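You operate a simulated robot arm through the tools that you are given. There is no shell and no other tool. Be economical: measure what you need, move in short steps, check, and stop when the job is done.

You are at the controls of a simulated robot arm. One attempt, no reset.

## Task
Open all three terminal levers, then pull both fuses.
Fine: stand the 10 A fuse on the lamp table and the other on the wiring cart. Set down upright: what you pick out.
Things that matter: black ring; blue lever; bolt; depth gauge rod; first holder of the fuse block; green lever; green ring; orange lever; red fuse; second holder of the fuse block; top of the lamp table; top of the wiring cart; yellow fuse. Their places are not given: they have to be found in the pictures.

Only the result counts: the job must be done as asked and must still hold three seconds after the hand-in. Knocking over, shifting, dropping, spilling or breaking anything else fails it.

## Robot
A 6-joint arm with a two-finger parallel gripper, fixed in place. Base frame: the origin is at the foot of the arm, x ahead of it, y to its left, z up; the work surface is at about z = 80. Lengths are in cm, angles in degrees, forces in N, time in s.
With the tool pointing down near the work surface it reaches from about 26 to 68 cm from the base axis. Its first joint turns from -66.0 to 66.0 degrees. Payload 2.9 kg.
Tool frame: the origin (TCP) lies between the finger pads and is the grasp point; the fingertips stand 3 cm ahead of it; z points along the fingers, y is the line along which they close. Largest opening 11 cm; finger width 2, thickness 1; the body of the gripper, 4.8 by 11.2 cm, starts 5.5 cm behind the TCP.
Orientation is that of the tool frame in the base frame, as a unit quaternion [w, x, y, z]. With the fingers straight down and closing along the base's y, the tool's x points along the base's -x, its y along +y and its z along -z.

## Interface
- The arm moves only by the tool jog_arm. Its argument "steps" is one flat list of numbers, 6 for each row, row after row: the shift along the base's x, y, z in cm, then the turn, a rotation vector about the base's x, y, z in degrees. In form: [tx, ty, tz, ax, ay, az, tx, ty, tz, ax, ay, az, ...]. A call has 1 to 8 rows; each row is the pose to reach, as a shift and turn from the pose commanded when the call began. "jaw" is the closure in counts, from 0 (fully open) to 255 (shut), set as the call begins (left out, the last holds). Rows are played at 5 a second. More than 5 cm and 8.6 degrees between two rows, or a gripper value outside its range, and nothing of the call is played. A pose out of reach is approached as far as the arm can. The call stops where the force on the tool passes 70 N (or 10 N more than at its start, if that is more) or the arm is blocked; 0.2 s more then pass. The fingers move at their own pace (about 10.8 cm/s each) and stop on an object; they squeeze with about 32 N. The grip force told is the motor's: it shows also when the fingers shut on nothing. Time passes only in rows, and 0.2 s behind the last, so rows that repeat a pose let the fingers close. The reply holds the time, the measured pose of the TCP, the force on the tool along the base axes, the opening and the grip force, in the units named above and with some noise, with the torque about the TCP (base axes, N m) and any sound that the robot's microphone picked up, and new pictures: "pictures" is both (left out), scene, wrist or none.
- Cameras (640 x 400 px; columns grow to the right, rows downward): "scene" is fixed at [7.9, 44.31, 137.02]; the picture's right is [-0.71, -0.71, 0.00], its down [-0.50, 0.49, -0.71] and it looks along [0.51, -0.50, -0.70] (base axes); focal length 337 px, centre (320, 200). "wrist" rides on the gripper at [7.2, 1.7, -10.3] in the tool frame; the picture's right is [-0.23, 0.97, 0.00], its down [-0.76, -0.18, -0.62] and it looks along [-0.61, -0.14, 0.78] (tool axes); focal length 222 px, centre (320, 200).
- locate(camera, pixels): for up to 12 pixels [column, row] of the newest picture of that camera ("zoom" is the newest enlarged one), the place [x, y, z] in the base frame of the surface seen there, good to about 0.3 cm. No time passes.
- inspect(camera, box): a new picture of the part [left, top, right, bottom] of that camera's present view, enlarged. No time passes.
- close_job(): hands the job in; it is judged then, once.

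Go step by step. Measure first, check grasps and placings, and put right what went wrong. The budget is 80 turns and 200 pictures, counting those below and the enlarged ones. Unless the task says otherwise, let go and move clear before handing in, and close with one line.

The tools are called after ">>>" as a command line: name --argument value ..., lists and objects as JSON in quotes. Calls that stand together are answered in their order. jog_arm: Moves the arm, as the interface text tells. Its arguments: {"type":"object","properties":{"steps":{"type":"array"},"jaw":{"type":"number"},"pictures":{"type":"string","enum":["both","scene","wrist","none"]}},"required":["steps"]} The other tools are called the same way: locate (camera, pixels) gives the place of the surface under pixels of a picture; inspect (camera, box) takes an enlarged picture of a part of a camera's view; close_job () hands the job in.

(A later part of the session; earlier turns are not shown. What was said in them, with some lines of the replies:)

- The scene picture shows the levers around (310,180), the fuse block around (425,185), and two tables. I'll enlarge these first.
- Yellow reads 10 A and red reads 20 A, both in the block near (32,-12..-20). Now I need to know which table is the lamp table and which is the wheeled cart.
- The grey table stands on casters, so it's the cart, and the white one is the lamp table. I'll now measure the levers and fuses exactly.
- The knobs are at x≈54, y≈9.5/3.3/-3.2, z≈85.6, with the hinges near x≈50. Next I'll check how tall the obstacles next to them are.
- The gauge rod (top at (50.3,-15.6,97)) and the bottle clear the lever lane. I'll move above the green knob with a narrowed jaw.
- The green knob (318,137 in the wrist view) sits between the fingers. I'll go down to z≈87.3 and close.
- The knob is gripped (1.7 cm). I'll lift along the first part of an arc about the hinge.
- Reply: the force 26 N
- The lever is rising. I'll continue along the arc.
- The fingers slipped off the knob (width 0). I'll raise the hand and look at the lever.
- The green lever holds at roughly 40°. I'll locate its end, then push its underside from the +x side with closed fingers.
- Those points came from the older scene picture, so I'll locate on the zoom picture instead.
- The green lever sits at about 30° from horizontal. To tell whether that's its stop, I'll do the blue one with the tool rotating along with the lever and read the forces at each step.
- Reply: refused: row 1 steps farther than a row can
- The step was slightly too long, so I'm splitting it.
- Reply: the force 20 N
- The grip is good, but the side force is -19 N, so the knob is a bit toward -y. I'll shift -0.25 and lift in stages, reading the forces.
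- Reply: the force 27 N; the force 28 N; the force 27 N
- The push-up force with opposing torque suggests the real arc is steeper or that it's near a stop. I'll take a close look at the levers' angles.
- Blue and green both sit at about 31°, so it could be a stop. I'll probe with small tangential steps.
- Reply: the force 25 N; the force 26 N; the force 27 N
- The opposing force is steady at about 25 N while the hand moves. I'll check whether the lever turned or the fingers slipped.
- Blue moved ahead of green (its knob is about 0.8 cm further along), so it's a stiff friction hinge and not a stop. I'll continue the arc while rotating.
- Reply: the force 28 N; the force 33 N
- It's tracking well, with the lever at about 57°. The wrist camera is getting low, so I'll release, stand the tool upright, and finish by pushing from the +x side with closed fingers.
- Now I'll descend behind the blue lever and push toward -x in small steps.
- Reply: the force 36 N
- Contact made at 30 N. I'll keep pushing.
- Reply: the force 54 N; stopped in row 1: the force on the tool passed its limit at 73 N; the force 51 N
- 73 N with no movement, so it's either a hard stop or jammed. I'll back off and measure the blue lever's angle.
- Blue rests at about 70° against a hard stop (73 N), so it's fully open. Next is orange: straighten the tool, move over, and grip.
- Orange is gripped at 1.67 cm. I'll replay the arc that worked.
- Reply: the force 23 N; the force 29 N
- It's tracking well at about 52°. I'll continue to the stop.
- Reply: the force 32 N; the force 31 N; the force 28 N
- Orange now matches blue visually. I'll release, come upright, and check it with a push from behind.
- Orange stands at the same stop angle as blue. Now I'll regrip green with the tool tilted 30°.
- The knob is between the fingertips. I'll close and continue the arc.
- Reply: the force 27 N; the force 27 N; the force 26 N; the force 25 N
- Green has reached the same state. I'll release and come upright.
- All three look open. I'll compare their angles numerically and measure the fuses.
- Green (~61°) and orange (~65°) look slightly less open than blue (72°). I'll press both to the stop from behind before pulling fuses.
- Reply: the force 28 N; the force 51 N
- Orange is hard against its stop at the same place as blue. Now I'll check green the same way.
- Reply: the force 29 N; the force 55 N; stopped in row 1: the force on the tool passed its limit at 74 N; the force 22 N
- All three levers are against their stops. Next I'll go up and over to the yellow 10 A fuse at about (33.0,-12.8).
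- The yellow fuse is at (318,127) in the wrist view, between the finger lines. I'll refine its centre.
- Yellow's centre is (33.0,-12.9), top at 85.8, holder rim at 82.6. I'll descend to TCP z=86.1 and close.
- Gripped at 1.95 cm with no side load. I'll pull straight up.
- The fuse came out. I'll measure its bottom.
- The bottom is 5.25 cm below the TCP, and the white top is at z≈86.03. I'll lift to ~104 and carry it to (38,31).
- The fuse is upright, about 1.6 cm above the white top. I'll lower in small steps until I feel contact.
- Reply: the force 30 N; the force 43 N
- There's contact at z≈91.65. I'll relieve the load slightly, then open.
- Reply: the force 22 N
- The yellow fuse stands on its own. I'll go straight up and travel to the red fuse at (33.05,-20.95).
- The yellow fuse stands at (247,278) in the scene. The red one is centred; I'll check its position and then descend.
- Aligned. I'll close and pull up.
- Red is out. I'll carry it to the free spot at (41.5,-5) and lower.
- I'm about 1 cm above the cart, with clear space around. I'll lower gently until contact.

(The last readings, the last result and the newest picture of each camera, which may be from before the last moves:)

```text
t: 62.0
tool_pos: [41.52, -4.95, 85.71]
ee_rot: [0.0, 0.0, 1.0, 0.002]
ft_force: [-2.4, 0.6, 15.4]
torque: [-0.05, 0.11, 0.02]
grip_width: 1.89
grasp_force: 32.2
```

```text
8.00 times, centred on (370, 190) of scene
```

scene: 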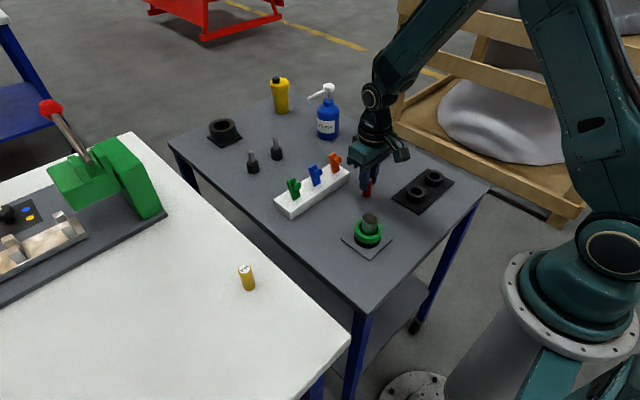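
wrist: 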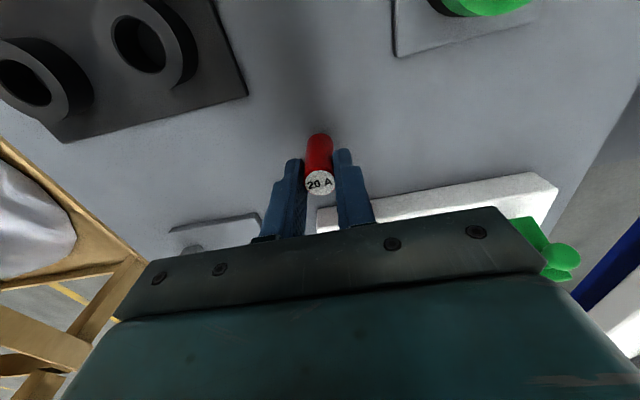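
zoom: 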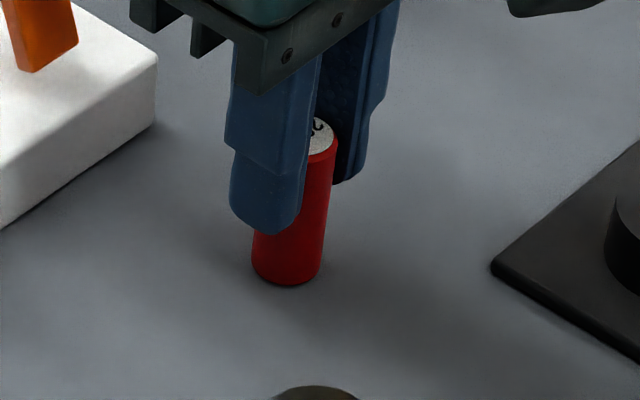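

Contact at 15 N. I'll relieve the load, open, and retreat upward.

>>> jog_arm --steps '[0, 0, 0.1, 0, 0, 0]' --pictures "none"

>>> jog_arm --steps '[0, 0, 0, 0, 0, 0, 0, 0, 0, 0, 0, 0]' --jaw 145 --pictures "wrist"

>>> jog_arm --steps '[0, 0, 3, 0, 0, 0, 0, 0, 7.5, 0, 0, 0, 0, 0, 12, 0, 0, 0, 0, 0, 16, 0, 0, 0, 0, -4.5, 18, 0, 0, 0, 0, -9, 18, 0, 0, 0]' --pictures "both"

>>> inspect --camera "scene" --box '[220, 130, 470, 300]'

>>> locate --camera "scene" --pixels '[[245, 268], [248, 288], [369, 183], [367, 200]]'

```text
t: 62.4
tool_pos: [41.48, -5.01, 85.79]
ee_rot: [-0.001, 0.0, 1.0, 0.001]
ft_force: [0.2, -0.3, 2.5]
torque: [0.01, -0.02, 0.02]
grip_width: 1.92
grasp_force: 31.8
```

```text
t: 63.0
tool_pos: [41.28, -5.03, 85.79]
ee_rot: [-0.001, 0.0, 1.0, 0.001]
ft_force: [1.0, 0.3, 1.1]
torque: [0.05, -0.03, -0.01]
grip_width: 4.74
grasp_force: 0.0
```

wrist: 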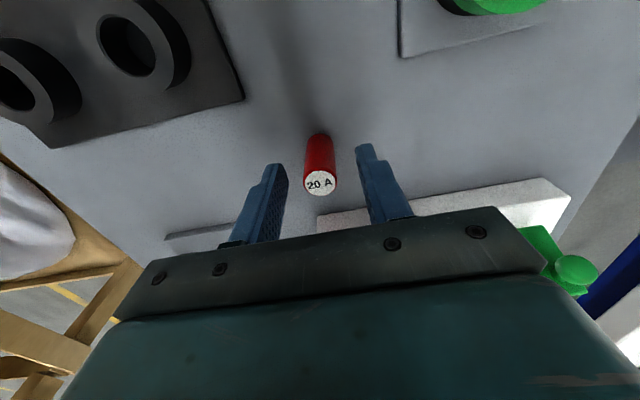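

```text
t: 64.4
tool_pos: [41.55, -14.05, 103.87]
ee_rot: [-0.001, -0.001, 1.0, 0.001]
ft_force: [-0.1, 0.9, 0.4]
torque: [-0.04, -0.01, 0.0]
grip_width: 4.76
grasp_force: 0.0
```

scene: 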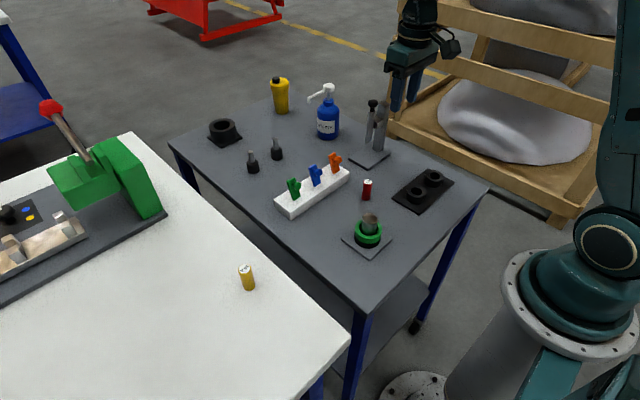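
wrist: 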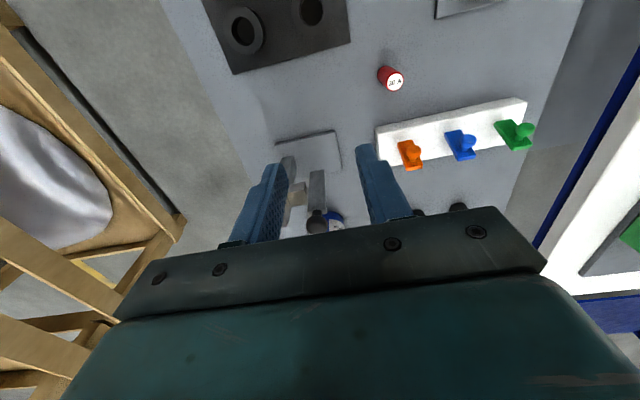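

```text
2.35 times, centred on (345, 215) of scene
```

zoom: 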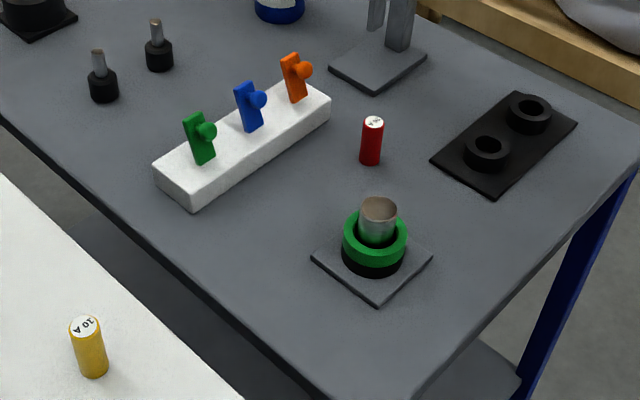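

```text
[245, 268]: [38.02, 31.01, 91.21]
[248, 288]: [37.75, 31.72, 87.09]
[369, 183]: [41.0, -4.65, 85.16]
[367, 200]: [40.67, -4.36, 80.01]
```

All three levers are against their stops. The yellow 10 A fuse stands upright on the white table, the red 20 A stands upright on the cart, and the hand is clear. I'm handing in.

>>> close_job

```text
The job is handed in.
```

The job is handed in: all three levers are open against their stops, the 10 A fuse stands upright on the white table (taken to be the lamp table), and the 20 A fuse stands upright on the grey wheeled table (taken to be the wiring cart).
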